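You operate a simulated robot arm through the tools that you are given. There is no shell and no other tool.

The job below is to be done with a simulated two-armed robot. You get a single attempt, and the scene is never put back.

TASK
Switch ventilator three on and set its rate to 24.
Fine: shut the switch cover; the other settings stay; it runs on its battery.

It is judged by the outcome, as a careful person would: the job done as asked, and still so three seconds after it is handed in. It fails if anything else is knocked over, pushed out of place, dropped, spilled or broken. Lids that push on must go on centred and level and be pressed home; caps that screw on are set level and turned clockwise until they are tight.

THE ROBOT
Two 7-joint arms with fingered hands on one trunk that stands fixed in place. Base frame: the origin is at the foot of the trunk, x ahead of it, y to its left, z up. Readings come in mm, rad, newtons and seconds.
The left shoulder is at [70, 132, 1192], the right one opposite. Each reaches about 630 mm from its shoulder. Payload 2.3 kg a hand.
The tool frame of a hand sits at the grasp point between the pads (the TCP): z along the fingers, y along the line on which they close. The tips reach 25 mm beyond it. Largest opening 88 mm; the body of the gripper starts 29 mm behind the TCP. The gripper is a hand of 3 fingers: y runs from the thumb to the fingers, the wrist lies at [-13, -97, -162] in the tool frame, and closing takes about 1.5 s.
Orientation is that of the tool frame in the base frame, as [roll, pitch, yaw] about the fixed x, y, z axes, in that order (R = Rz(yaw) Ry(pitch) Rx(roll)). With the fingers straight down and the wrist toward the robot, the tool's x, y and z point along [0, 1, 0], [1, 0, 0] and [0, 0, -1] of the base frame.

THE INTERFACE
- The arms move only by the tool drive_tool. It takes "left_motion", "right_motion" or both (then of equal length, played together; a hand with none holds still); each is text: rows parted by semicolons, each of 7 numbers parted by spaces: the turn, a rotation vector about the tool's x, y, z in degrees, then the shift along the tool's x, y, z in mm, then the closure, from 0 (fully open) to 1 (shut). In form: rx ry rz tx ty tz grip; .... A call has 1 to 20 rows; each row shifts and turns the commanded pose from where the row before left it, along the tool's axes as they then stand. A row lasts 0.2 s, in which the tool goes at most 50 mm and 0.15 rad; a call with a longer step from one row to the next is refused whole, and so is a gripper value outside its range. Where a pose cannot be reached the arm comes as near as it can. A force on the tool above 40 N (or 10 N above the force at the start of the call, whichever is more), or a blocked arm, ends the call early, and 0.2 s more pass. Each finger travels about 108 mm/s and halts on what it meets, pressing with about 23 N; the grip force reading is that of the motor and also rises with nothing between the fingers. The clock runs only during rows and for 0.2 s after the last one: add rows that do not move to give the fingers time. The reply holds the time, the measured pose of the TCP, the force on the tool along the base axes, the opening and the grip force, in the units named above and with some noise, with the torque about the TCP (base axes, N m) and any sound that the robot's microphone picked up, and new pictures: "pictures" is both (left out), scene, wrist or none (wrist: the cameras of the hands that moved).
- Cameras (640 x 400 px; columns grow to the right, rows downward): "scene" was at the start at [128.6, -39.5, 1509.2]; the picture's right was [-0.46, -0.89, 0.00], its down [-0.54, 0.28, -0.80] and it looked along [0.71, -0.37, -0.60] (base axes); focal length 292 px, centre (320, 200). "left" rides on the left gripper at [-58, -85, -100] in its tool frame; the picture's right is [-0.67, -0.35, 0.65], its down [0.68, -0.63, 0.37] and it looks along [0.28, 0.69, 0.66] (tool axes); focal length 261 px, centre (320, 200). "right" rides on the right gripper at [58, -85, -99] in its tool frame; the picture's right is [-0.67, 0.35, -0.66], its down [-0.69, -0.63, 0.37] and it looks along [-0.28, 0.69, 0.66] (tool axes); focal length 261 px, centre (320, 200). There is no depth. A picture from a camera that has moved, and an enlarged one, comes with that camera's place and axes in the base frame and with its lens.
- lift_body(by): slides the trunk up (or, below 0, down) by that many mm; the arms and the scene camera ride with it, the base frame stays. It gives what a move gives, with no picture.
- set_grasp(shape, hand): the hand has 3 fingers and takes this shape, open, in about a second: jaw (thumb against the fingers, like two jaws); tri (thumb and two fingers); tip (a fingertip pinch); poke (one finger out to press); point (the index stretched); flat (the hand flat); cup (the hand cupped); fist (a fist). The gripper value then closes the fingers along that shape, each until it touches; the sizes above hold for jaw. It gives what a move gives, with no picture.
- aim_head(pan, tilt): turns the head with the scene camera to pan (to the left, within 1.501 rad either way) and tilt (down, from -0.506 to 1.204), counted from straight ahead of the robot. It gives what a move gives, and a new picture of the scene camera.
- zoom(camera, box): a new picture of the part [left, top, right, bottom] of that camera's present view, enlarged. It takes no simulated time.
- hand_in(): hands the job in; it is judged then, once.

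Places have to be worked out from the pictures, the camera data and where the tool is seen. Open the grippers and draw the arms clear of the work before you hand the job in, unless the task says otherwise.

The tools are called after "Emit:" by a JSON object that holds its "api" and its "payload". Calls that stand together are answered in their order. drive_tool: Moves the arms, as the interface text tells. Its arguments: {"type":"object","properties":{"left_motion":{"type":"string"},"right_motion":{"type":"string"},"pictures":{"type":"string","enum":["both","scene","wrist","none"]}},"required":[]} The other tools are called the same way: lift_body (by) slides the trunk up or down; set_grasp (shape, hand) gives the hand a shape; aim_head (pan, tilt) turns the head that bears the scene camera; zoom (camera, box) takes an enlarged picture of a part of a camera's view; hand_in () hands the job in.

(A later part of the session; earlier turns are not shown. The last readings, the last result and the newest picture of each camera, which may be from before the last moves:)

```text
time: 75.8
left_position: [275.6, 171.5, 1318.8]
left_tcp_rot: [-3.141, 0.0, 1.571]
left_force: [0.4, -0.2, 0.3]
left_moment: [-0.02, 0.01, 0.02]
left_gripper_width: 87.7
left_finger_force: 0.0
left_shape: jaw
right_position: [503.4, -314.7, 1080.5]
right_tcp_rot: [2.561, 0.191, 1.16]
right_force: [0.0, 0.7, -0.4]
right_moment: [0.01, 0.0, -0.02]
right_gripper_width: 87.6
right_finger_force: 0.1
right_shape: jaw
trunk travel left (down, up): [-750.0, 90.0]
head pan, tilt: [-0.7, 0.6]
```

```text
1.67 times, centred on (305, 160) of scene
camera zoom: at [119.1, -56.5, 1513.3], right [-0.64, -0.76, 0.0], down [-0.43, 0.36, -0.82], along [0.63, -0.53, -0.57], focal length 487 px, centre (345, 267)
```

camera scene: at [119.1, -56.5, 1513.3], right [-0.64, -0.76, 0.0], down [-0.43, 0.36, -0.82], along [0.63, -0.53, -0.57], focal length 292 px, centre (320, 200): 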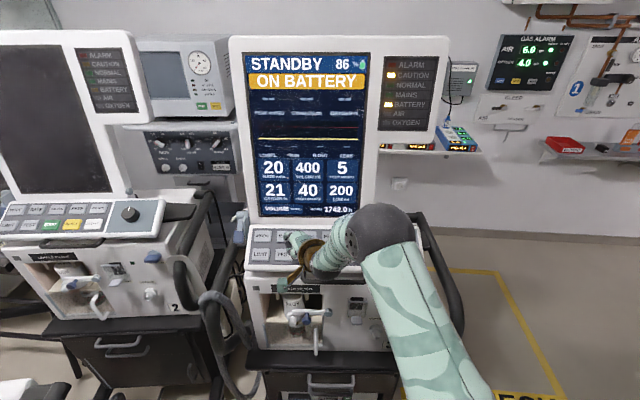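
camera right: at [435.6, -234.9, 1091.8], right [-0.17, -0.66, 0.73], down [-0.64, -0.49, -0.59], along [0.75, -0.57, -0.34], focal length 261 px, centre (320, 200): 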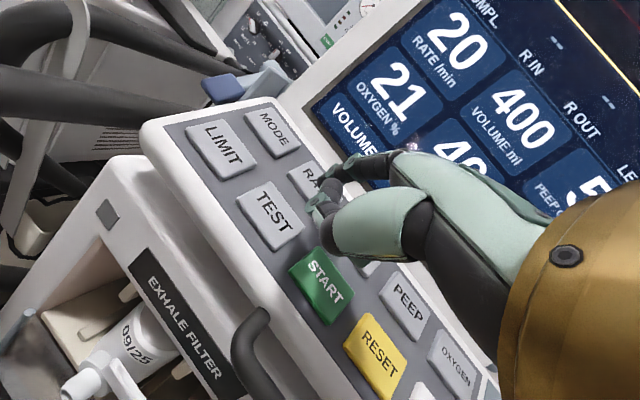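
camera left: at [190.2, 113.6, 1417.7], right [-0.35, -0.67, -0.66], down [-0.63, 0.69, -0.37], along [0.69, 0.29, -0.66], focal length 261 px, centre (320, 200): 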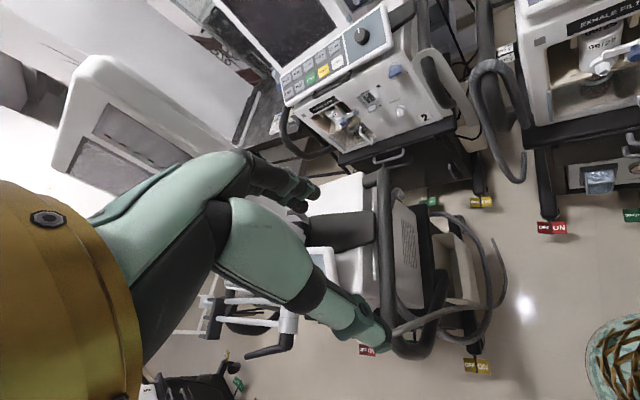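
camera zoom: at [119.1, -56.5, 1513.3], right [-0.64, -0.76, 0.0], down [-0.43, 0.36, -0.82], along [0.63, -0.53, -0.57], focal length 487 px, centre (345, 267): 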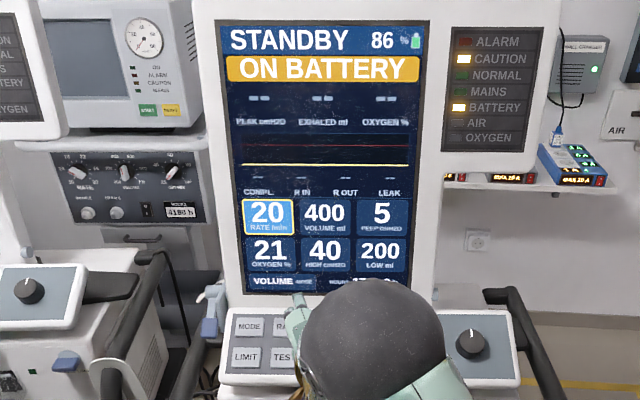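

Hand is square to the panel (z axis = minus panel normal). I move across to about 80 mm above the dial.

Emit:
{"api": "drive_tool", "payload": {"right_motion": "0 0 0 -25 -7.5 -0.2 0; 0 0 0 -38 -11.4 -0.2 0; 0 0 0 -38 -11.4 -0.2 0; 0 0 0 -38 -11.4 -0.2 0; 0 0 0 -38 -11.4 -0.2 0; 0 0 0 -30 -9 0 0; 0 0 0 -17.2 -4.9 0 0; 0 0 0 0 0 0 0"}}

Emit:
{"api": "zoom", "payload": {"camera": "right", "box": [160, 100, 480, 300]}}

Emit:
{"api": "zoom", "payload": {"camera": "scene", "box": [340, 180, 460, 280]}}

```text
time: 77.6
left_position: [275.4, 173.2, 1318.6]
left_tcp_rot: [3.141, 0.0, 1.57]
left_force: [-0.4, 0.1, 0.0]
left_moment: [0.0, -0.01, -0.01]
left_gripper_width: 87.6
left_finger_force: 0.1
left_shape: jaw
right_position: [358.6, -502.2, 1090.1]
right_tcp_rot: [2.56, 0.19, 1.159]
right_force: [0.2, 0.1, -0.1]
right_moment: [0.01, 0.01, 0.03]
right_gripper_width: 87.8
right_finger_force: 0.1
right_shape: jaw
trunk travel left (down, up): [-750.0, 90.0]
head pan, tilt: [-0.7, 0.6]
camera scene: at [119.2, -56.3, 1513.3], right [-0.64, -0.76, 0.0], down [-0.43, 0.36, -0.82], along [0.63, -0.53, -0.57], focal length 292 px, centre (320, 200)
camera right: at [270.0, -391.8, 1114.9], right [-0.27, -0.45, 0.85], down [-0.62, -0.6, -0.51], along [0.74, -0.66, -0.11], focal length 261 px, centre (320, 200)
```

scene: 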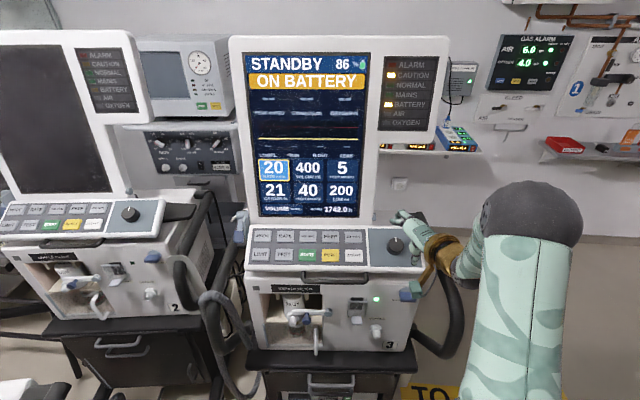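
right: 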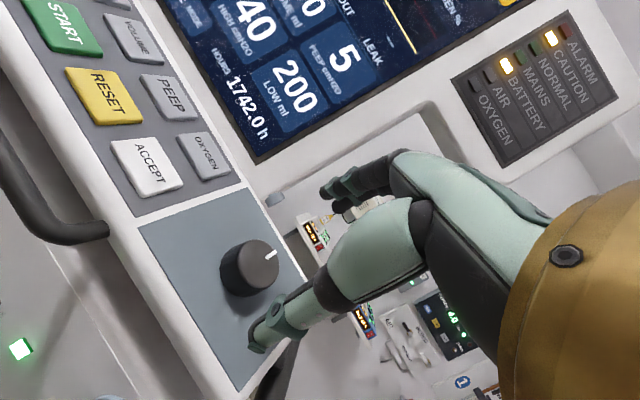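

```text
2.00 times, centred on (320, 200) of right
camera zoom: at [270.0, -391.8, 1114.9], right [-0.27, -0.45, 0.85], down [-0.62, -0.6, -0.51], along [0.74, -0.66, -0.11], focal length 521 px, centre (320, 200)
```

zoom: 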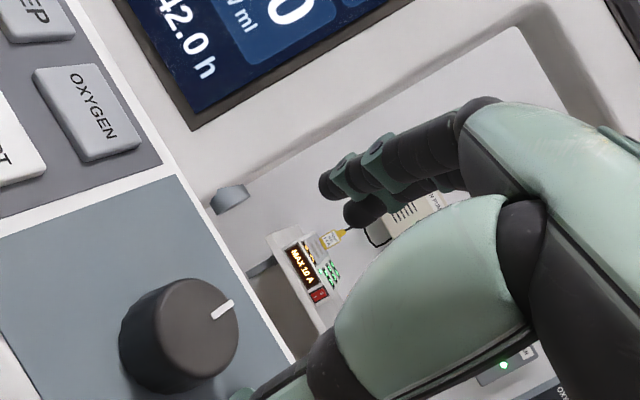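

```text
4.00 times, centred on (400, 230) of scene
camera zoom: at [119.2, -56.3, 1513.3], right [-0.64, -0.76, 0.0], down [-0.43, 0.36, -0.82], along [0.63, -0.53, -0.57], focal length 1168 px, centre (0, 80)
```

zoom: 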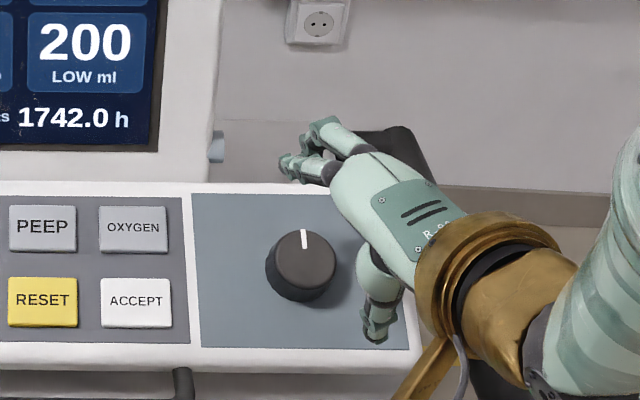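

Triangulating the dial's top at about (399,-532,1028) with a diameter of about 44 mm, I correct 6 mm sideways and come down 50 mm along the panel normal, jaw open.

Emit:
{"api": "drive_tool", "payload": {"right_motion": "0 0 0 0.7 3 15 0; 0 0 0 0.7 3 15 0; 0 0 0 0 0 15 0; 0 0 0 0 0 0 0", "pictures": "none"}}

Emit:
{"api": "zoom", "payload": {"camera": "right", "box": [160, 100, 480, 300]}}

Emit:
{"api": "zoom", "payload": {"camera": "scene", "box": [340, 180, 460, 280]}}

```text
time: 78.6
left_position: [274.4, 172.8, 1316.8]
left_tcp_rot: [-3.142, 0.001, 1.571]
left_force: [-0.2, -0.5, -0.2]
left_moment: [0.02, -0.01, 0.01]
left_gripper_width: 87.4
left_finger_force: 0.0
left_shape: jaw
right_position: [385.9, -519.0, 1056.4]
right_tcp_rot: [2.558, 0.191, 1.158]
right_force: [-0.1, 0.2, -0.2]
right_moment: [0.01, 0.02, -0.01]
right_gripper_width: 87.7
right_finger_force: 0.0
right_shape: jaw
trunk travel left (down, up): [-750.0, 90.0]
head pan, tilt: [-0.7, 0.6]
```

```text
2.00 times, centred on (320, 200) of right
camera zoom: at [296.8, -408.4, 1080.6], right [-0.27, -0.45, 0.85], down [-0.62, -0.6, -0.51], along [0.74, -0.66, -0.11], focal length 521 px, centre (320, 200)
```

zoom: 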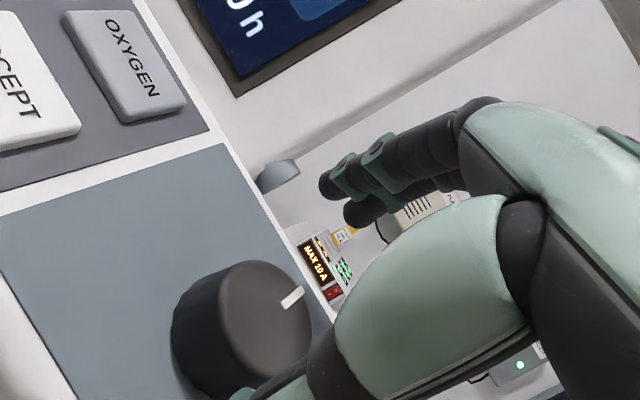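

```text
4.00 times, centred on (400, 230) of scene
camera zoom: at [118.8, -56.4, 1513.3], right [-0.64, -0.76, 0.0], down [-0.43, 0.36, -0.83], along [0.63, -0.53, -0.56], focal length 1168 px, centre (0, 80)
```

zoom: 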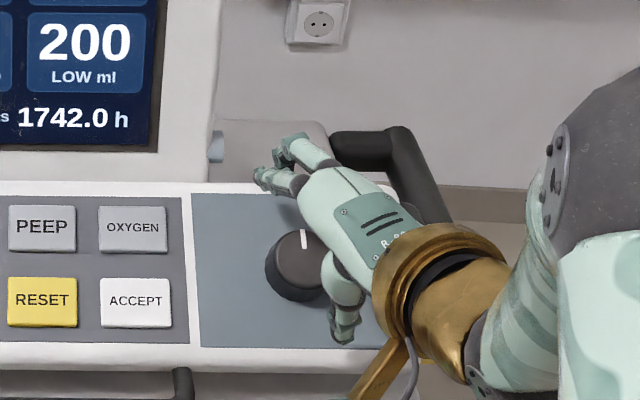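

The jaw axis points at the dial's centre within 2–3 mm. I go down another 22 mm so the fingertips reach about 13 mm below the dial's top.

Emit:
{"api": "drive_tool", "payload": {"right_motion": "0 0 0 0 0 8 0; 0 0 0 0 0 8 0; 0 0 0 0 0 6 0; 0 0 0 0 0 0 0", "pictures": "none"}}

Emit:
{"api": "zoom", "payload": {"camera": "right", "box": [160, 100, 480, 300]}}

Emit:
{"api": "zoom", "payload": {"camera": "scene", "box": [340, 180, 460, 280]}}

```text
time: 79.6
left_position: [274.5, 172.3, 1317.2]
left_tcp_rot: [-3.141, 0.001, 1.57]
left_force: [0.3, 0.5, 0.7]
left_moment: [0.01, -0.02, 0.01]
left_gripper_width: 87.4
left_finger_force: 0.0
left_shape: jaw
right_position: [394.4, -525.9, 1037.7]
right_tcp_rot: [2.558, 0.192, 1.157]
right_force: [-0.6, 0.7, 1.6]
right_moment: [0.02, 0.07, 0.02]
right_gripper_width: 88.2
right_finger_force: 0.2
right_shape: jaw
trunk travel left (down, up): [-750.0, 90.0]
head pan, tilt: [-0.7, 0.6]
```

```text
2.00 times, centred on (320, 200) of right
camera zoom: at [306.0, -415.7, 1061.5], right [-0.27, -0.45, 0.85], down [-0.62, -0.6, -0.51], along [0.74, -0.66, -0.11], focal length 521 px, centre (320, 200)
```

zoom: 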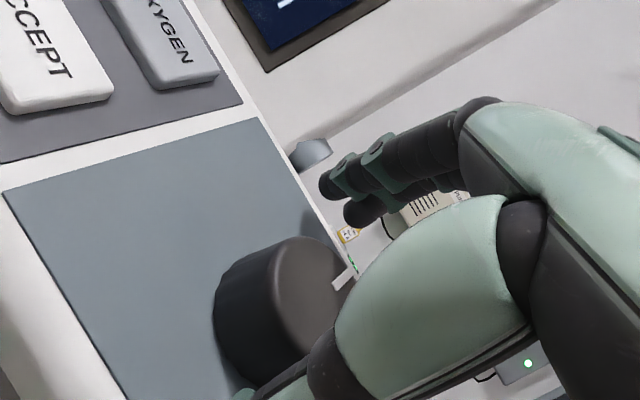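

```text
4.00 times, centred on (400, 230) of scene
camera zoom: at [118.6, -55.9, 1513.4], right [-0.64, -0.76, 0.0], down [-0.43, 0.36, -0.83], along [0.63, -0.53, -0.56], focal length 1168 px, centre (0, 80)
```

zoom: 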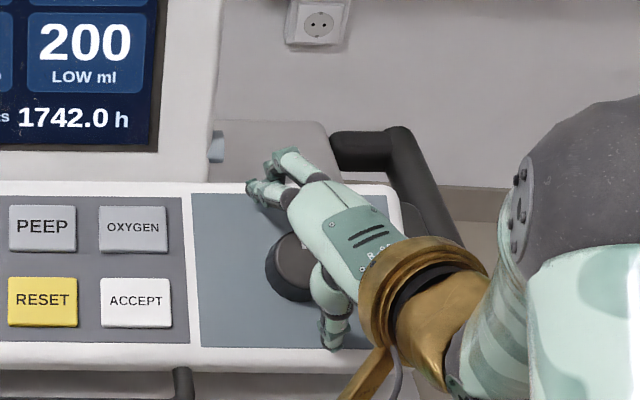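

A slight touch (about 1.6 N) suggests the thumb tip is brushing the panel. I'll rise 3 mm and close the jaw on the dial.

Emit:
{"api": "drive_tool", "payload": {"right_motion": "0 0 0 0 0 -3 0; 0 0 0 0 0 0 0.25; 0 0 0 0 0 0 0.5; 0 0 0 0 0 0 0.6; 0 0 0 0 0 0 0.6; 0 0 0 0 0 0 0.6", "pictures": "none"}}

Emit:
{"api": "zoom", "payload": {"camera": "right", "box": [160, 100, 480, 300]}}

Emit:
{"api": "zoom", "payload": {"camera": "scene", "box": [340, 180, 460, 280]}}

```text
time: 81.0
left_position: [273.3, 172.1, 1317.8]
left_tcp_rot: [3.141, 0.0, 1.572]
left_force: [-0.3, 1.1, -0.3]
left_moment: [-0.02, 0.0, 0.01]
left_gripper_width: 87.6
left_finger_force: 0.1
left_shape: jaw
right_position: [391.9, -525.4, 1038.6]
right_tcp_rot: [2.558, 0.189, 1.158]
right_force: [-1.2, 0.5, -2.0]
right_moment: [0.03, 0.03, -0.02]
right_gripper_width: 37.3
right_finger_force: 0.0
right_shape: jaw
trunk travel left (down, up): [-750.0, 90.0]
head pan, tilt: [-0.7, 0.6]
```

```text
2.00 times, centred on (320, 200) of right
camera zoom: at [303.8, -415.7, 1063.5], right [-0.27, -0.45, 0.85], down [-0.62, -0.6, -0.51], along [0.74, -0.66, -0.11], focal length 521 px, centre (320, 200)
```

zoom: 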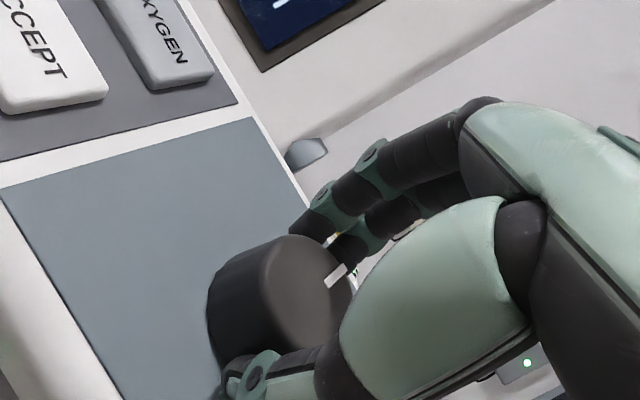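

```text
4.00 times, centred on (400, 230) of scene
camera zoom: at [118.3, -56.6, 1513.3], right [-0.64, -0.76, 0.0], down [-0.43, 0.36, -0.83], along [0.63, -0.53, -0.56], focal length 1168 px, centre (0, 80)
```

zoom: 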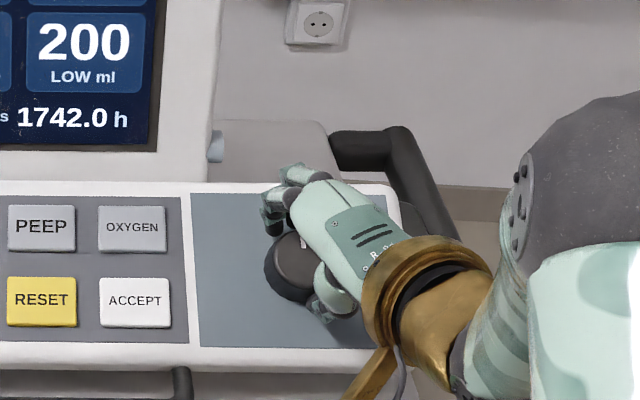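

The opening is 37 mm and the pads look to be at the dial's rim. I'll close a bit more to get a firm hold.

Emit:
{"api": "drive_tool", "payload": {"right_motion": "0 0 0 0 0 0 0.75; 0 0 0 0 0 0 0.8; 0 0 0 0 0 0 0.8; 0 0 0 0 0 0 0.8", "pictures": "none"}}

Emit:
{"api": "zoom", "payload": {"camera": "right", "box": [160, 100, 480, 300]}}

Emit:
{"api": "zoom", "payload": {"camera": "scene", "box": [240, 140, 460, 280]}}

```text
time: 82.0
left_position: [273.7, 171.8, 1318.0]
left_tcp_rot: [-3.141, 0.001, 1.572]
left_force: [-1.7, 0.5, 0.7]
left_moment: [0.0, 0.02, -0.02]
left_gripper_width: 87.7
left_finger_force: 0.1
left_shape: jaw
right_position: [393.5, -525.5, 1038.0]
right_tcp_rot: [2.562, 0.192, 1.159]
right_force: [-3.3, 1.0, 0.3]
right_moment: [0.06, 0.08, -0.03]
right_gripper_width: 31.9
right_finger_force: 23.2
right_shape: jaw
trunk travel left (down, up): [-750.0, 90.0]
head pan, tilt: [-0.7, 0.6]
```

```text
2.00 times, centred on (320, 200) of right
camera zoom: at [303.9, -415.7, 1063.4], right [-0.27, -0.45, 0.85], down [-0.62, -0.6, -0.51], along [0.74, -0.66, -0.11], focal length 521 px, centre (320, 200)
```

zoom: 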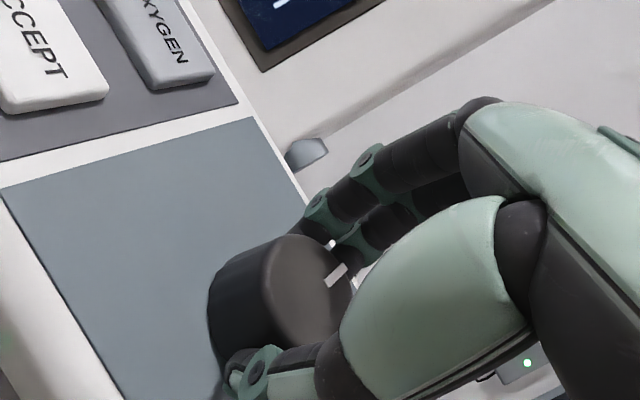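

```text
2.86 times, centred on (350, 210) of scene
camera zoom: at [118.4, -56.7, 1513.3], right [-0.64, -0.76, 0.0], down [-0.43, 0.36, -0.83], along [0.63, -0.53, -0.56], focal length 834 px, centre (234, 171)
```

zoom: 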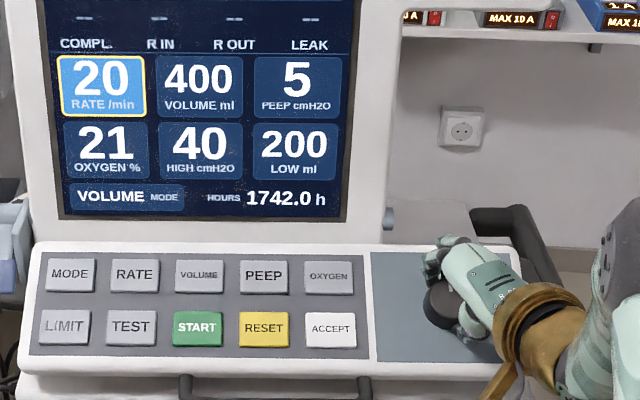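

Firm hold: 23 N at 32 mm, and the hand is centred on the dial. I'll turn clockwise 15° and read the display.

Emit:
{"api": "drive_tool", "payload": {"right_motion": "0 0 5 0 0 0 0.8; 0 0 5 0 0 0 0.8; 0 0 5 0 0 0 0.8; 0 0 0 0 0 0 0.8", "pictures": "none"}}

Emit:
{"api": "zoom", "payload": {"camera": "scene", "box": [240, 140, 460, 280]}}

Emit:
{"api": "zoom", "payload": {"camera": "right", "box": [160, 100, 480, 300]}}

```text
time: 83.0
left_position: [274.6, 171.1, 1318.4]
left_tcp_rot: [3.141, 0.0, 1.571]
left_force: [-0.3, 0.0, -0.3]
left_moment: [-0.03, 0.01, 0.01]
left_gripper_width: 87.5
left_finger_force: 0.1
left_shape: jaw
right_position: [392.9, -526.0, 1038.4]
right_tcp_rot: [2.535, 0.043, 0.938]
right_force: [-1.9, 0.2, 0.0]
right_moment: [0.03, 0.08, -0.03]
right_gripper_width: 31.5
right_finger_force: 22.5
right_shape: jaw
trunk travel left (down, up): [-750.0, 90.0]
head pan, tilt: [-0.7, 0.6]
```

```text
2.86 times, centred on (350, 210) of scene
camera zoom: at [118.6, -57.6, 1513.3], right [-0.64, -0.76, 0.0], down [-0.43, 0.36, -0.82], along [0.63, -0.53, -0.57], focal length 834 px, centre (234, 171)
```

zoom: 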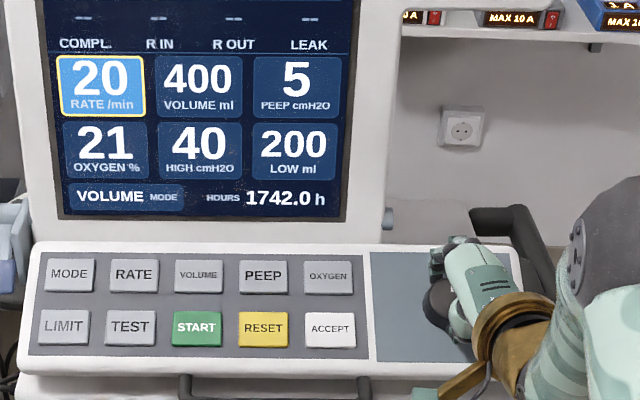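

```text
2.00 times, centred on (320, 200) of right
camera zoom: at [326.8, -401.6, 1069.4], right [-0.45, -0.46, 0.77], down [-0.67, -0.39, -0.63], along [0.59, -0.79, -0.13], focal length 521 px, centre (320, 200)
```

zoom: 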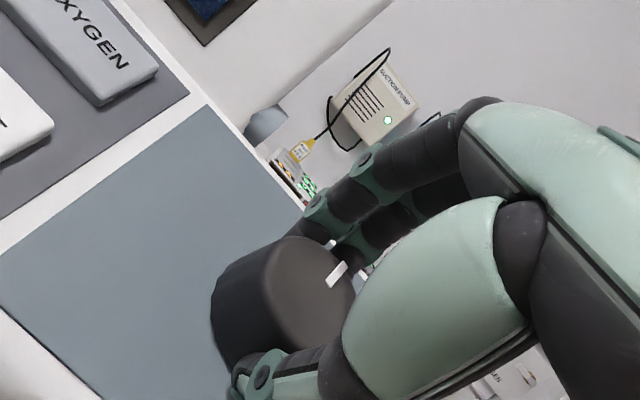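

The dial turned with the hand but the display still shows 20. I'll turn on, 5° at a time.

Emit:
{"api": "drive_tool", "payload": {"right_motion": "0 0 5 0 0 0 0.8; 0 0 0 0 0 0 0.8", "pictures": "none"}}

Emit:
{"api": "zoom", "payload": {"camera": "scene", "box": [240, 140, 380, 230]}}

```text
time: 83.6
left_position: [273.7, 171.9, 1317.8]
left_tcp_rot: [-3.141, -0.001, 1.571]
left_force: [1.1, 0.2, -0.2]
left_moment: [0.02, -0.02, 0.01]
left_gripper_width: 87.7
left_finger_force: 0.1
left_shape: jaw
right_position: [392.8, -526.2, 1038.2]
right_tcp_rot: [2.532, -0.007, 0.87]
right_force: [-1.2, -2.1, -0.2]
right_moment: [0.03, 0.1, 0.01]
right_gripper_width: 31.3
right_finger_force: 23.6
right_shape: jaw
trunk travel left (down, up): [-750.0, 90.0]
head pan, tilt: [-0.7, 0.6]
```

```text
4.44 times, centred on (310, 185) of scene
camera zoom: at [118.3, -57.4, 1513.3], right [-0.64, -0.76, 0.0], down [-0.43, 0.36, -0.82], along [0.63, -0.53, -0.57], focal length 1298 px, centre (364, 267)
```

zoom: 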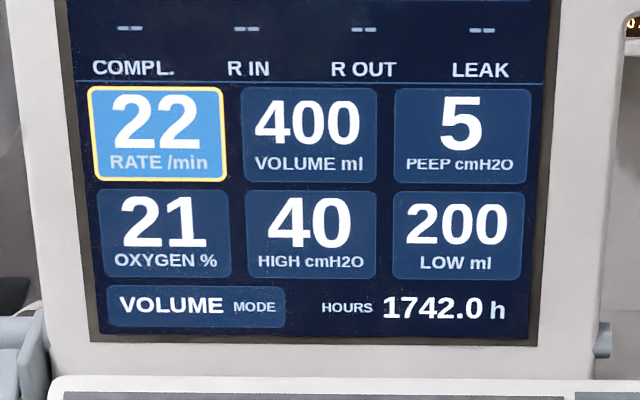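

It jumped to 22 at about 20°, so one notch is two units. I'll keep turning in 5° steps until it reads 24.

Emit:
{"api": "drive_tool", "payload": {"right_motion": "0 0 5 0 0 0 0.8; 0 0 5 0 0 0 0.8; 0 0 0 0 0 0 0.8", "pictures": "none"}}

Emit:
{"api": "zoom", "payload": {"camera": "scene", "box": [240, 140, 460, 280]}}

```text
time: 84.4
left_position: [274.3, 171.6, 1317.8]
left_tcp_rot: [3.141, 0.001, 1.57]
left_force: [0.1, -0.3, 0.7]
left_moment: [0.02, 0.03, 0.03]
left_gripper_width: 87.8
left_finger_force: 0.2
left_shape: jaw
right_position: [392.8, -525.9, 1038.6]
right_tcp_rot: [2.54, -0.106, 0.724]
right_force: [-1.0, -1.1, 0.6]
right_moment: [-0.04, 0.05, 0.0]
right_gripper_width: 30.9
right_finger_force: 23.1
right_shape: jaw
trunk travel left (down, up): [-750.0, 90.0]
head pan, tilt: [-0.7, 0.6]
```

```text
2.86 times, centred on (350, 210) of scene
camera zoom: at [118.3, -57.2, 1513.3], right [-0.64, -0.76, 0.0], down [-0.43, 0.36, -0.83], along [0.63, -0.53, -0.56], focal length 834 px, centre (234, 171)
```

zoom: 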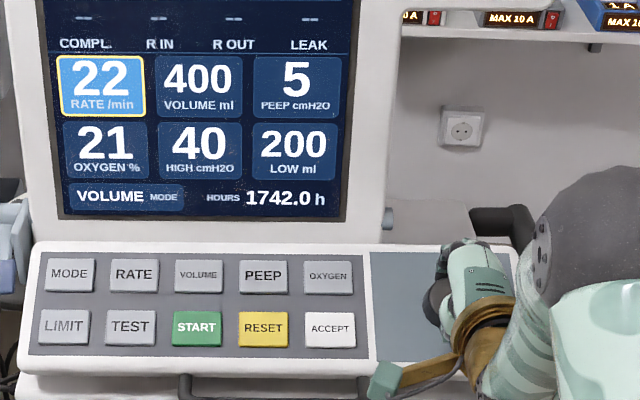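

Still 22 at 30°. Another 5°, then read again.

Emit:
{"api": "drive_tool", "payload": {"right_motion": "0 0 5 0 0 0 0.8; 0 0 0 0 0 0 0.8", "pictures": "none"}}

Emit:
{"api": "zoom", "payload": {"camera": "scene", "box": [240, 140, 460, 280]}}

```text
time: 85.0
left_position: [274.3, 171.1, 1318.1]
left_tcp_rot: [-3.14, -0.001, 1.571]
left_force: [-0.1, 0.5, -0.7]
left_moment: [-0.01, 0.0, 0.0]
left_gripper_width: 87.8
left_finger_force: 0.1
left_shape: jaw
right_position: [393.5, -525.0, 1038.5]
right_tcp_rot: [2.552, -0.155, 0.651]
right_force: [1.4, -1.9, 2.1]
right_moment: [-0.05, 0.02, 0.0]
right_gripper_width: 31.4
right_finger_force: 22.9
right_shape: jaw
trunk travel left (down, up): [-750.0, 90.0]
head pan, tilt: [-0.7, 0.6]
```

```text
2.86 times, centred on (350, 210) of scene
camera zoom: at [118.9, -57.2, 1513.3], right [-0.64, -0.77, 0.0], down [-0.43, 0.36, -0.82], along [0.63, -0.53, -0.57], focal length 834 px, centre (234, 171)
```

zoom: 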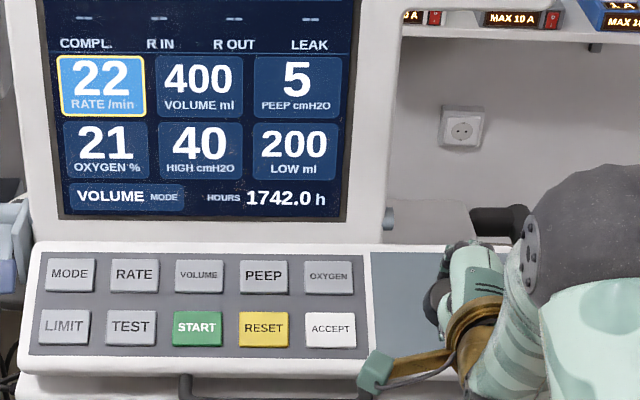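

Still 22. One more 5° step.

Emit:
{"api": "drive_tool", "payload": {"right_motion": "0 0 5 0 0 0 0.8; 0 0 0 0 0 0 0.8", "pictures": "none"}}

Emit:
{"api": "zoom", "payload": {"camera": "scene", "box": [240, 140, 460, 280]}}

Emit:
{"api": "zoom", "payload": {"camera": "right", "box": [160, 100, 480, 300]}}

```text
time: 85.6
left_position: [275.1, 171.8, 1318.1]
left_tcp_rot: [-3.141, 0.001, 1.569]
left_force: [0.0, -1.7, 0.3]
left_moment: [0.0, 0.01, 0.0]
left_gripper_width: 87.6
left_finger_force: 0.1
left_shape: jaw
right_position: [392.1, -525.6, 1037.6]
right_tcp_rot: [2.565, -0.204, 0.578]
right_force: [1.3, -2.2, 1.5]
right_moment: [-0.1, -0.03, 0.0]
right_gripper_width: 31.1
right_finger_force: 23.5
right_shape: jaw
trunk travel left (down, up): [-750.0, 90.0]
head pan, tilt: [-0.7, 0.6]
```

```text
2.86 times, centred on (350, 210) of scene
camera zoom: at [118.8, -57.1, 1513.3], right [-0.64, -0.76, 0.0], down [-0.43, 0.36, -0.82], along [0.63, -0.53, -0.57], focal length 834 px, centre (234, 171)
```

zoom: 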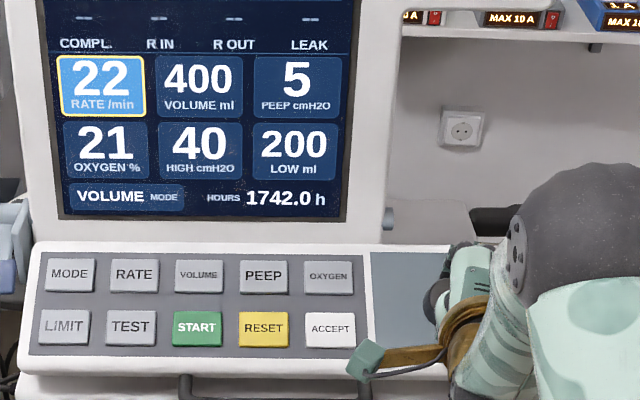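

```text
2.00 times, centred on (320, 200) of right
camera zoom: at [366.5, -392.2, 1086.2], right [-0.71, -0.38, 0.59], down [-0.63, -0.02, -0.78], along [0.31, -0.92, -0.23], focal length 521 px, centre (320, 200)
```

zoom: 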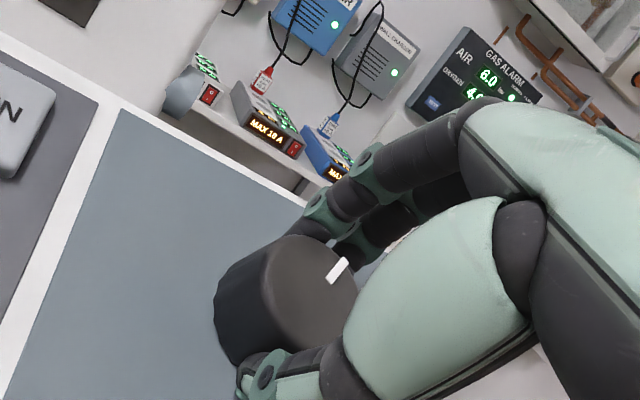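

The dial still follows the hand (40° turned). I'll carry on 5° further.

Emit:
{"api": "drive_tool", "payload": {"right_motion": "0 0 5 0 0 0 0.8; 0 0 0 0 0 0 0.8", "pictures": "none"}}

Emit:
{"api": "zoom", "payload": {"camera": "scene", "box": [240, 140, 460, 280]}}

```text
time: 86.2
left_position: [274.4, 171.0, 1317.9]
left_tcp_rot: [-3.141, 0.002, 1.571]
left_force: [-0.6, 0.8, 0.0]
left_moment: [-0.02, -0.01, -0.01]
left_gripper_width: 87.6
left_finger_force: 0.0
left_shape: jaw
right_position: [393.1, -525.5, 1037.7]
right_tcp_rot: [2.58, -0.251, 0.501]
right_force: [0.7, -3.5, 2.9]
right_moment: [-0.15, 0.01, -0.03]
right_gripper_width: 31.3
right_finger_force: 22.7
right_shape: jaw
trunk travel left (down, up): [-750.0, 90.0]
head pan, tilt: [-0.7, 0.6]
```

```text
2.86 times, centred on (350, 210) of scene
camera zoom: at [118.5, -57.3, 1513.3], right [-0.64, -0.76, 0.0], down [-0.43, 0.36, -0.82], along [0.63, -0.53, -0.57], focal length 834 px, centre (234, 171)
```

zoom: 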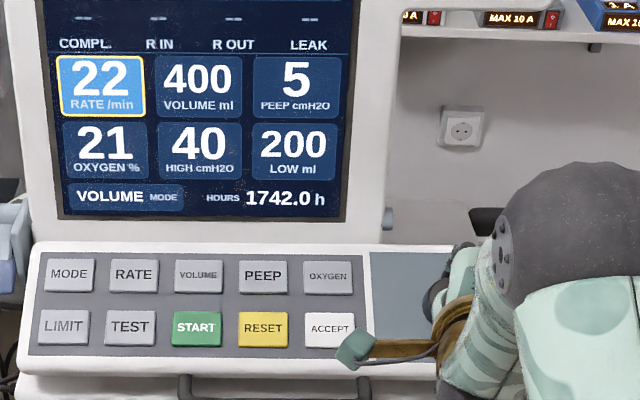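

Still 22 at 45°. Another 5°.

Emit:
{"api": "drive_tool", "payload": {"right_motion": "0 0 5 0 0 0 0.8; 0 0 0 0 0 0 0.8", "pictures": "none"}}

Emit:
{"api": "zoom", "payload": {"camera": "scene", "box": [240, 140, 460, 280]}}

```text
time: 86.8
left_position: [273.8, 172.8, 1318.4]
left_tcp_rot: [-3.141, -0.001, 1.573]
left_force: [-0.4, 0.1, 0.1]
left_moment: [0.0, 0.03, 0.0]
left_gripper_width: 87.4
left_finger_force: 0.1
left_shape: jaw
right_position: [390.9, -524.6, 1038.9]
right_tcp_rot: [2.599, -0.296, 0.426]
right_force: [0.8, -3.7, 3.4]
right_moment: [-0.15, -0.06, -0.03]
right_gripper_width: 31.0
right_finger_force: 23.3
right_shape: jaw
trunk travel left (down, up): [-750.0, 90.0]
head pan, tilt: [-0.7, 0.6]
```

```text
2.86 times, centred on (350, 210) of scene
camera zoom: at [118.5, -57.2, 1513.3], right [-0.64, -0.76, 0.0], down [-0.43, 0.36, -0.82], along [0.63, -0.53, -0.57], focal length 834 px, centre (234, 171)
```

zoom: 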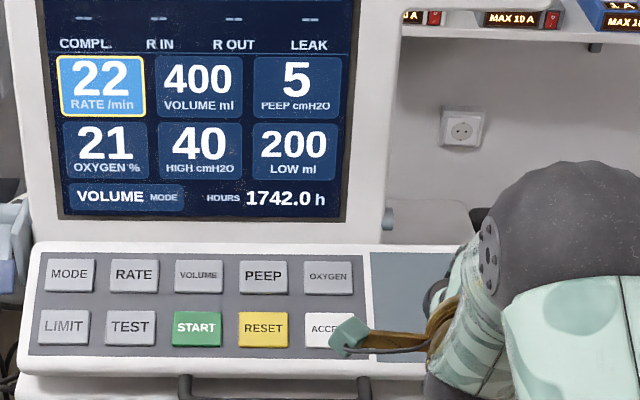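

Still 22 at 50°. Next 5°, and a check that the dial isn't slipping.

Emit:
{"api": "drive_tool", "payload": {"right_motion": "0 0 5 0 0 0 0.8; 0 0 0 0 0 0 0.8", "pictures": "none"}}

Emit:
{"api": "zoom", "payload": {"camera": "scene", "box": [240, 140, 460, 280]}}

Emit:
{"api": "zoom", "payload": {"camera": "right", "box": [160, 100, 480, 300]}}

```text
time: 87.4
left_position: [272.8, 171.2, 1318.0]
left_tcp_rot: [-3.141, 0.001, 1.57]
left_force: [0.0, -0.7, -0.3]
left_moment: [-0.02, 0.0, 0.0]
left_gripper_width: 87.5
left_finger_force: 0.1
left_shape: jaw
right_position: [392.9, -525.4, 1037.4]
right_tcp_rot: [2.625, -0.34, 0.345]
right_force: [0.6, -2.0, 3.4]
right_moment: [-0.17, -0.04, -0.04]
right_gripper_width: 31.2
right_finger_force: 23.1
right_shape: jaw
trunk travel left (down, up): [-750.0, 90.0]
head pan, tilt: [-0.7, 0.6]
```

```text
2.86 times, centred on (350, 210) of scene
camera zoom: at [118.3, -56.9, 1513.3], right [-0.64, -0.76, 0.0], down [-0.43, 0.36, -0.83], along [0.63, -0.53, -0.56], focal length 834 px, centre (234, 171)
```

zoom: 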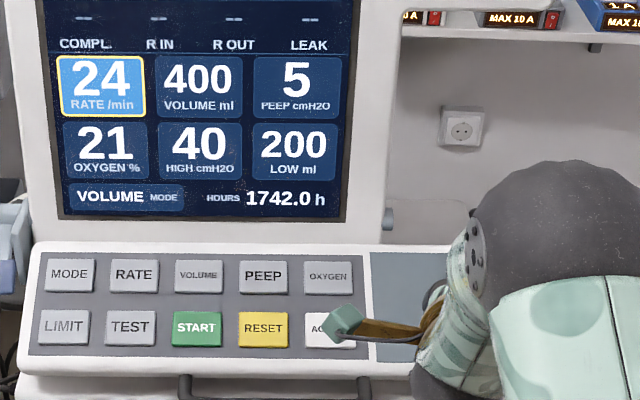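

```text
2.00 times, centred on (320, 200) of right
camera zoom: at [388.5, -394.8, 1099.4], right [-0.83, -0.28, 0.48], down [-0.53, 0.2, -0.82], along [0.13, -0.94, -0.31], focal length 521 px, centre (320, 200)
```

zoom: 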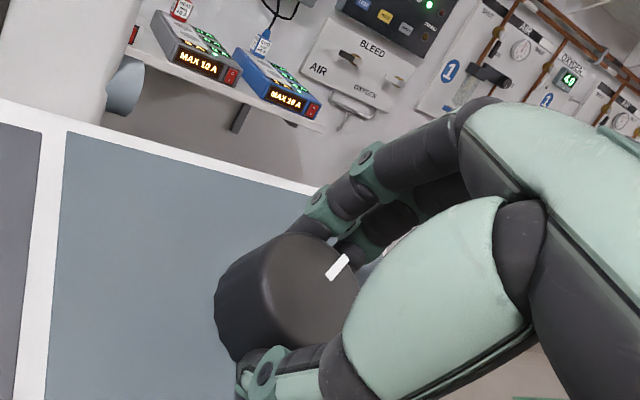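

It reads 24. The change points were about 18° and 54°, so the notch's centre should be near 72°; I'll turn 15° more to sit mid-notch before letting go.

Emit:
{"api": "drive_tool", "payload": {"right_motion": "0 0 5 0 0 0 0.8; 0 0 5 0 0 0 0.8; 0 0 5 0 0 0 0.8; 0 0 0 0 0 0 0.8", "pictures": "none"}}

Emit:
{"api": "zoom", "payload": {"camera": "scene", "box": [240, 140, 460, 280]}}

Emit:
{"api": "zoom", "payload": {"camera": "right", "box": [160, 100, 480, 300]}}

```text
time: 88.4
left_position: [272.4, 171.6, 1318.3]
left_tcp_rot: [3.14, 0.001, 1.572]
left_force: [-0.2, -0.3, 0.4]
left_moment: [-0.01, -0.02, 0.0]
left_gripper_width: 87.5
left_finger_force: 0.1
left_shape: jaw
right_position: [391.8, -525.3, 1038.7]
right_tcp_rot: [2.725, -0.46, 0.092]
right_force: [-2.0, -2.5, 3.6]
right_moment: [-0.24, 0.02, -0.1]
right_gripper_width: 30.9
right_finger_force: 23.6
right_shape: jaw
trunk travel left (down, up): [-750.0, 90.0]
head pan, tilt: [-0.7, 0.6]
```

```text
2.86 times, centred on (350, 210) of scene
camera zoom: at [116.9, -57.5, 1513.4], right [-0.64, -0.76, 0.0], down [-0.43, 0.36, -0.83], along [0.63, -0.53, -0.56], focal length 834 px, centre (234, 171)
```

zoom: 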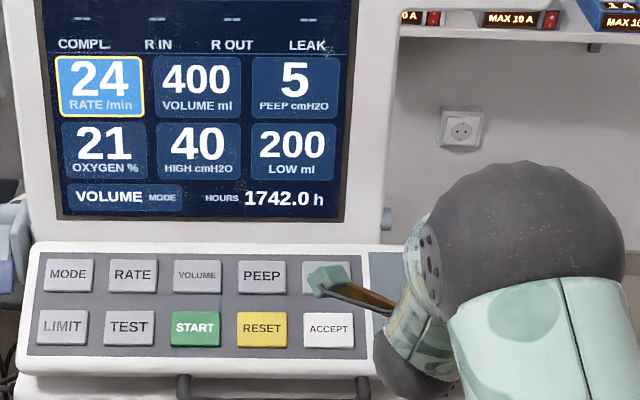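

```text
2.00 times, centred on (320, 200) of right
camera zoom: at [408.9, -404.3, 1114.5], right [-0.92, -0.14, 0.37], down [-0.39, 0.39, -0.83], along [-0.03, -0.91, -0.42], focal length 521 px, centre (320, 200)
```

zoom: 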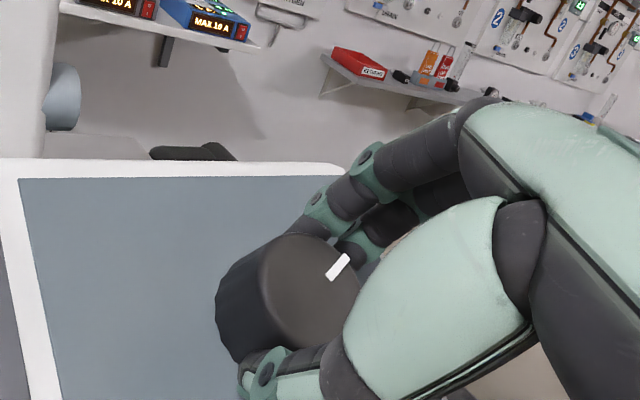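

It holds 24 at mid-notch. I'll open the hand and lift straight off along the panel normal.

Emit:
{"api": "drive_tool", "payload": {"right_motion": "0 0 0 0 0 0 0.55; 0 0 0 0 0 0 0.4; 0 0 0 0 0 0 0.2; 0 0 0 0 0 0 0.1; 0 0 0 0 0 0 0.1; 0 0 0 0 0 -15 0.1; 0 0 0 0 0 -20 0.1; 0 0 0 0 0 -20 0; 0 0 0 0 0 -15 0", "pictures": "scene"}}

Emit:
{"api": "zoom", "payload": {"camera": "scene", "box": [240, 140, 460, 280]}}

```text
time: 90.4
left_position: [274.8, 173.7, 1316.1]
left_tcp_rot: [3.141, 0.003, 1.571]
left_force: [0.3, 0.3, 0.1]
left_moment: [-0.02, 0.0, -0.03]
left_gripper_width: 87.5
left_finger_force: 0.1
left_shape: jaw
right_position: [361.0, -497.2, 1095.7]
right_tcp_rot: [2.725, -0.458, 0.092]
right_force: [1.2, -0.5, -1.1]
right_moment: [0.0, -0.01, 0.03]
right_gripper_width: 87.6
right_finger_force: 0.0
right_shape: jaw
trunk travel left (down, up): [-750.0, 90.0]
head pan, tilt: [-0.7, 0.6]
camera scene: at [118.5, -56.0, 1513.3], right [-0.64, -0.76, 0.0], down [-0.43, 0.36, -0.83], along [0.63, -0.53, -0.56], focal length 292 px, centre (320, 200)
```

scene: 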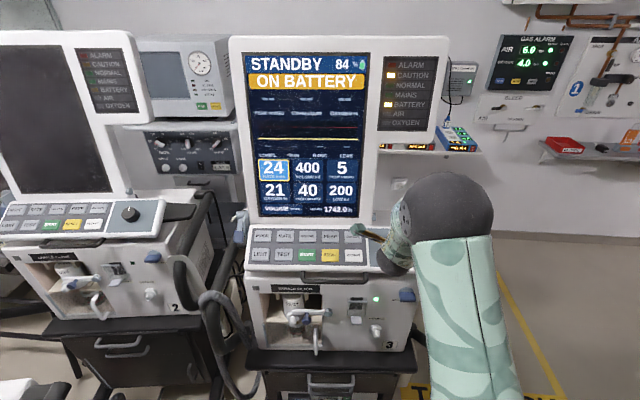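

```text
2.86 times, centred on (350, 210) of scene
camera zoom: at [118.5, -56.0, 1513.3], right [-0.64, -0.76, 0.0], down [-0.43, 0.36, -0.83], along [0.63, -0.53, -0.56], focal length 834 px, centre (234, 171)
```

zoom: 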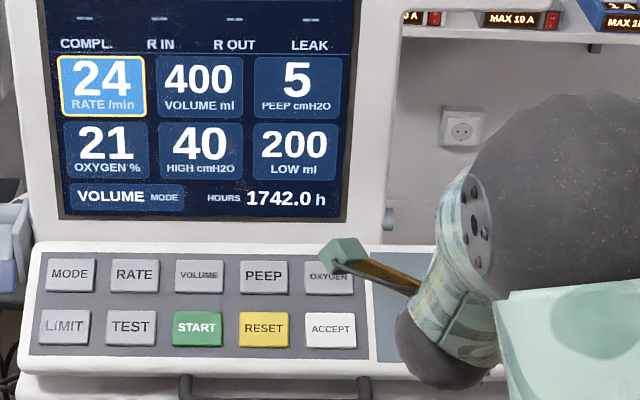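

24 is held with the hand off the dial. I'll turn the hand back, pitch it, and put it in the point shape for the ACCEPT key.

Emit:
{"api": "drive_tool", "payload": {"right_motion": "0 0 -7.78 0 0 -2 0; 0 0 -7.78 0 0 -2 0; 0 0 -7.78 0 0 0 0; 0 0 -7.78 0 0 0 0; 0 0 -7.78 0 0 0 0; 0 0 -7.78 0 0 0 0; 0 0 -7.78 0 0 0 0; 0 0 -7.78 0 0 0 0; 0 0 -7.78 0 0 0 0; 5 5.9 1 0 0 0 0; 5 5.9 1 0 0 0 0; 0 0 0 0 0 0 0", "pictures": "none"}}

Emit:
{"api": "set_grasp", "payload": {"hand": "right", "shape": "point"}}

```text
time: 93.0
left_position: [275.5, 173.2, 1319.2]
left_tcp_rot: [3.14, 0.001, 1.571]
left_force: [-0.6, 0.1, 0.4]
left_moment: [0.01, 0.0, 0.05]
left_gripper_width: 87.7
left_finger_force: 0.0
left_shape: jaw
right_position: [360.9, -497.4, 1100.3]
right_tcp_rot: [2.741, -0.009, 1.224]
right_force: [0.1, 0.2, 0.5]
right_moment: [0.02, 0.01, 0.01]
right_gripper_width: 87.4
right_finger_force: 0.1
right_shape: jaw
trunk travel left (down, up): [-750.0, 90.0]
head pan, tilt: [-0.7, 0.6]
```

```text
time: 93.9
left_position: [274.3, 172.6, 1318.0]
left_tcp_rot: [-3.141, 0.001, 1.571]
left_force: [0.6, 0.7, -0.9]
left_moment: [0.0, -0.01, 0.0]
left_gripper_width: 87.9
left_finger_force: 0.0
left_shape: jaw
right_position: [359.5, -496.0, 1099.4]
right_tcp_rot: [2.742, -0.005, 1.224]
right_force: [-0.4, 0.6, 0.2]
right_moment: [0.02, -0.03, 0.05]
right_gripper_width: 80.9
right_finger_force: 0.0
right_shape: point
trunk travel left (down, up): [-750.0, 90.0]
head pan, tilt: [-0.7, 0.6]
```

Orientation is as when RATE was pressed. I'll move to stand about 60 mm off the ACCEPT key.

Emit:
{"api": "drive_tool", "payload": {"right_motion": "0 0 0 25.9 -14.1 13.4 0; 0 0 0 25.9 -14.1 13.4 0; 0 0 0 25.9 -14.1 13.4 0; 0 0 0 0 0 0 0"}}

Emit:
{"api": "zoom", "payload": {"camera": "scene", "box": [240, 140, 460, 280]}}

```text
time: 94.9
left_position: [274.3, 172.0, 1317.7]
left_tcp_rot: [3.14, 0.0, 1.57]
left_force: [0.7, -0.2, 0.0]
left_moment: [0.02, 0.01, 0.0]
left_gripper_width: 87.4
left_finger_force: 0.0
left_shape: jaw
right_position: [364.6, -417.2, 1044.6]
right_tcp_rot: [2.742, -0.007, 1.226]
right_force: [0.2, 0.7, -0.6]
right_moment: [0.01, 0.01, -0.01]
right_gripper_width: 80.8
right_finger_force: 0.1
right_shape: point
trunk travel left (down, up): [-750.0, 90.0]
head pan, tilt: [-0.7, 0.6]
camera scene: at [118.8, -56.7, 1513.3], right [-0.64, -0.76, 0.0], down [-0.43, 0.36, -0.82], along [0.63, -0.53, -0.57], focal length 292 px, centre (320, 200)
camera right: at [274.5, -321.9, 1104.3], right [-0.17, -0.66, 0.74], down [-0.64, -0.49, -0.59], along [0.75, -0.57, -0.34], focal length 261 px, centre (320, 200)
```

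scene: 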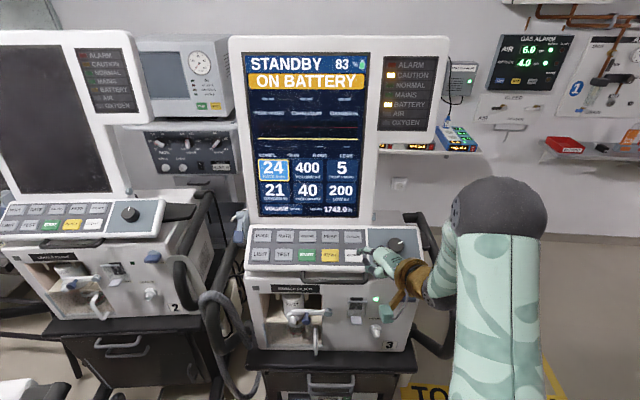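
right: 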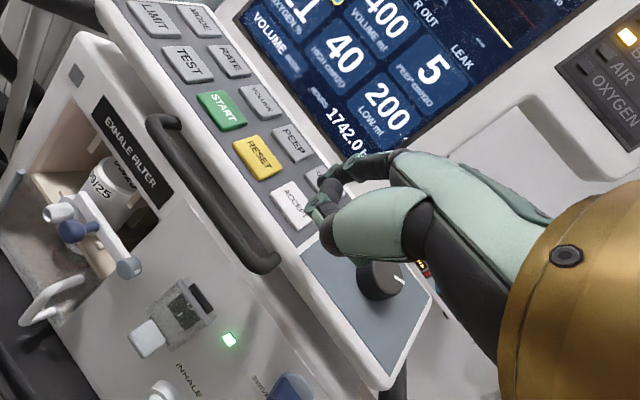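

```text
2.86 times, centred on (350, 210) of scene
camera zoom: at [118.8, -56.7, 1513.3], right [-0.64, -0.76, 0.0], down [-0.43, 0.36, -0.82], along [0.63, -0.53, -0.57], focal length 834 px, centre (234, 171)
```

zoom: 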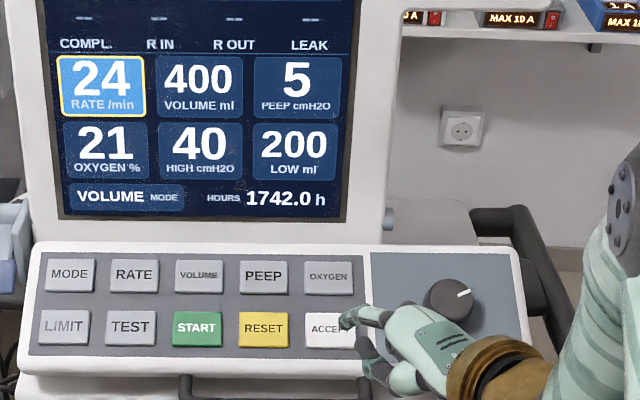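

The tip is lined up with ACCEPT, but at this pitch the curled fingers could meet the grab handle below the panel. I'll rise 20 mm and pitch the finger about 31° steeper so the hand stays clear of the handle.

Emit:
{"api": "drive_tool", "payload": {"right_motion": "0 0 0 0 7.8 -18.4 0; 7.75 0 0 0 0 0 0; 7.75 0 0 0 0 0 0; 7.75 0 0 0 0 0 0; 7.75 0 0 0 0 0 0; 0 0 0 -1.7 14 -2 0; 0 0 0 0 0 0 0"}}

Emit:
{"api": "zoom", "payload": {"camera": "scene", "box": [300, 200, 440, 300]}}

Emit:
{"api": "zoom", "payload": {"camera": "right", "box": [160, 100, 480, 300]}}

```text
time: 96.5
left_position: [273.6, 173.1, 1318.2]
left_tcp_rot: [3.141, 0.001, 1.571]
left_force: [0.3, 1.0, -0.5]
left_moment: [-0.01, 0.03, -0.02]
left_gripper_width: 87.9
left_finger_force: 0.0
left_shape: jaw
right_position: [380.1, -427.9, 1068.8]
right_tcp_rot: [-3.097, -0.004, 1.221]
right_force: [0.2, -0.2, 0.1]
right_moment: [0.01, 0.01, -0.02]
right_gripper_width: 80.7
right_finger_force: 0.1
right_shape: point
right hand out of reach, approached as far as the arm can: row 4
trunk travel left (down, up): [-750.0, 90.0]
head pan, tilt: [-0.7, 0.6]
camera scene: at [118.0, -57.1, 1513.3], right [-0.64, -0.76, 0.0], down [-0.43, 0.36, -0.83], along [0.63, -0.53, -0.56], focal length 292 px, centre (320, 200)
camera right: at [324.7, -345.0, 1172.4], right [0.13, -0.76, 0.64], down [-0.84, -0.42, -0.34], along [0.53, -0.49, -0.69], focal length 261 px, centre (320, 200)
```

scene: 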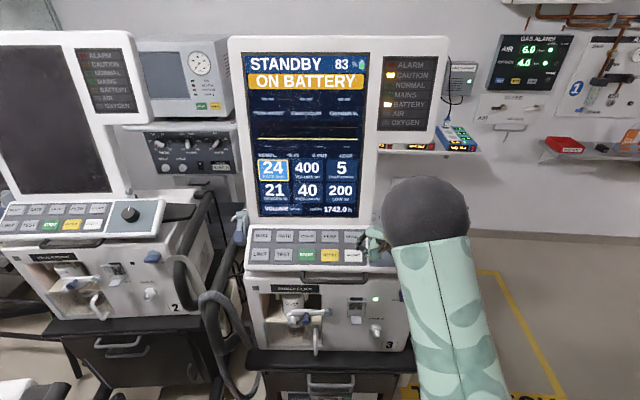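
right: 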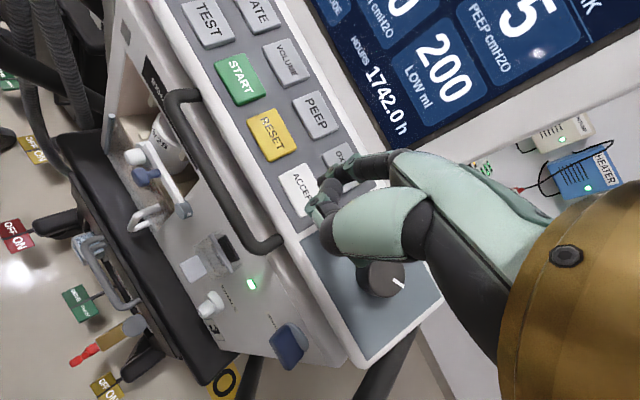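

```text
4.00 times, centred on (370, 250) of scene
camera zoom: at [118.0, -57.1, 1513.3], right [-0.64, -0.76, 0.0], down [-0.43, 0.36, -0.83], along [0.63, -0.53, -0.56], focal length 1168 px, centre (120, 0)
```

zoom: 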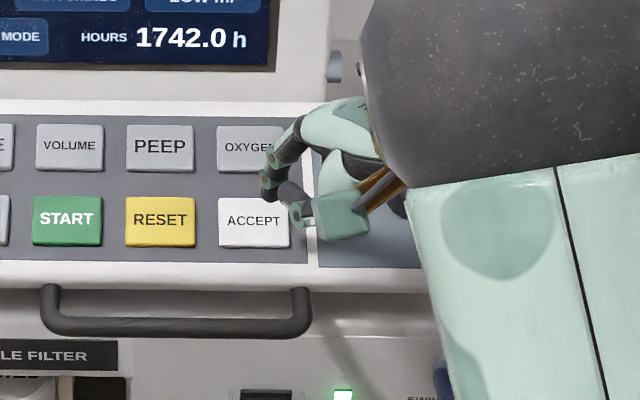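

```text
2.00 times, centred on (320, 200) of right
camera zoom: at [324.7, -345.0, 1172.4], right [0.13, -0.76, 0.64], down [-0.84, -0.42, -0.34], along [0.53, -0.49, -0.69], focal length 521 px, centre (320, 200)
```

zoom: 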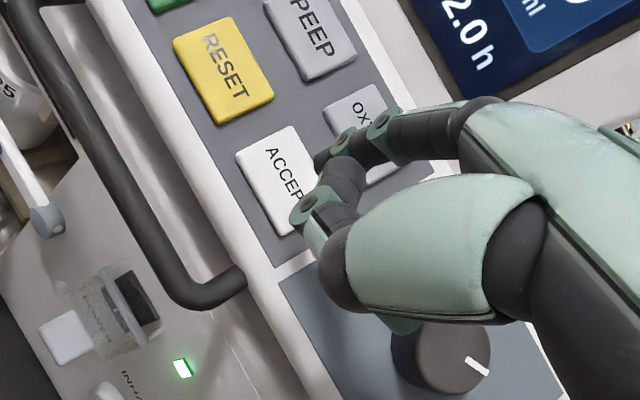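

Now the finger points steeply down, tip about 50 mm above ACCEPT and on line. I'll approach 38 mm, then finer.

Emit:
{"api": "drive_tool", "payload": {"right_motion": "0 0 0 -1.4 5.1 11.6 0; 0 0 0 -1.4 5.1 11.6 0; 0 0 0 -1.4 5.1 11.6 0; 0 0 0 0 0 0 0", "pictures": "none"}}

Emit:
{"api": "zoom", "payload": {"camera": "scene", "box": [300, 200, 440, 300]}}

Emit:
{"api": "zoom", "payload": {"camera": "right", "box": [160, 100, 480, 300]}}

```text
time: 97.5
left_position: [275.0, 172.5, 1318.5]
left_tcp_rot: [3.14, 0.001, 1.57]
left_force: [0.1, -0.5, 0.3]
left_moment: [-0.03, 0.01, -0.04]
left_gripper_width: 87.5
left_finger_force: 0.0
left_shape: jaw
right_position: [390.9, -433.9, 1035.0]
right_tcp_rot: [-3.097, -0.004, 1.223]
right_force: [-0.4, 0.1, -0.5]
right_moment: [-0.01, 0.04, -0.02]
right_gripper_width: 80.6
right_finger_force: 0.0
right_shape: point
trunk travel left (down, up): [-750.0, 90.0]
head pan, tilt: [-0.7, 0.6]
```

```text
4.00 times, centred on (370, 250) of scene
camera zoom: at [119.1, -56.4, 1513.3], right [-0.64, -0.76, 0.0], down [-0.43, 0.36, -0.82], along [0.63, -0.53, -0.57], focal length 1168 px, centre (120, 0)
```

zoom: 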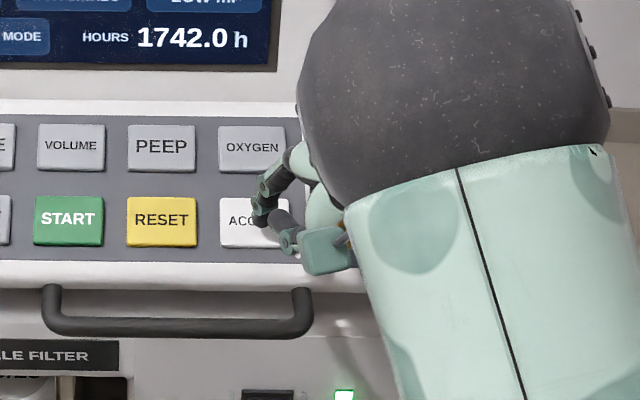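

```text
2.00 times, centred on (320, 200) of right
camera zoom: at [336.6, -352.1, 1138.5], right [0.13, -0.76, 0.64], down [-0.84, -0.42, -0.34], along [0.53, -0.49, -0.69], focal length 521 px, centre (320, 200)
```

zoom: 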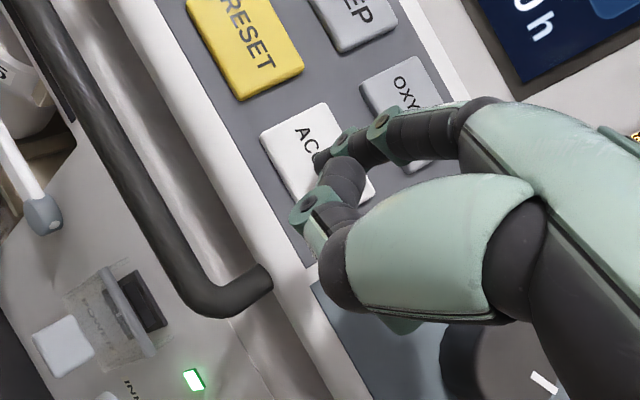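

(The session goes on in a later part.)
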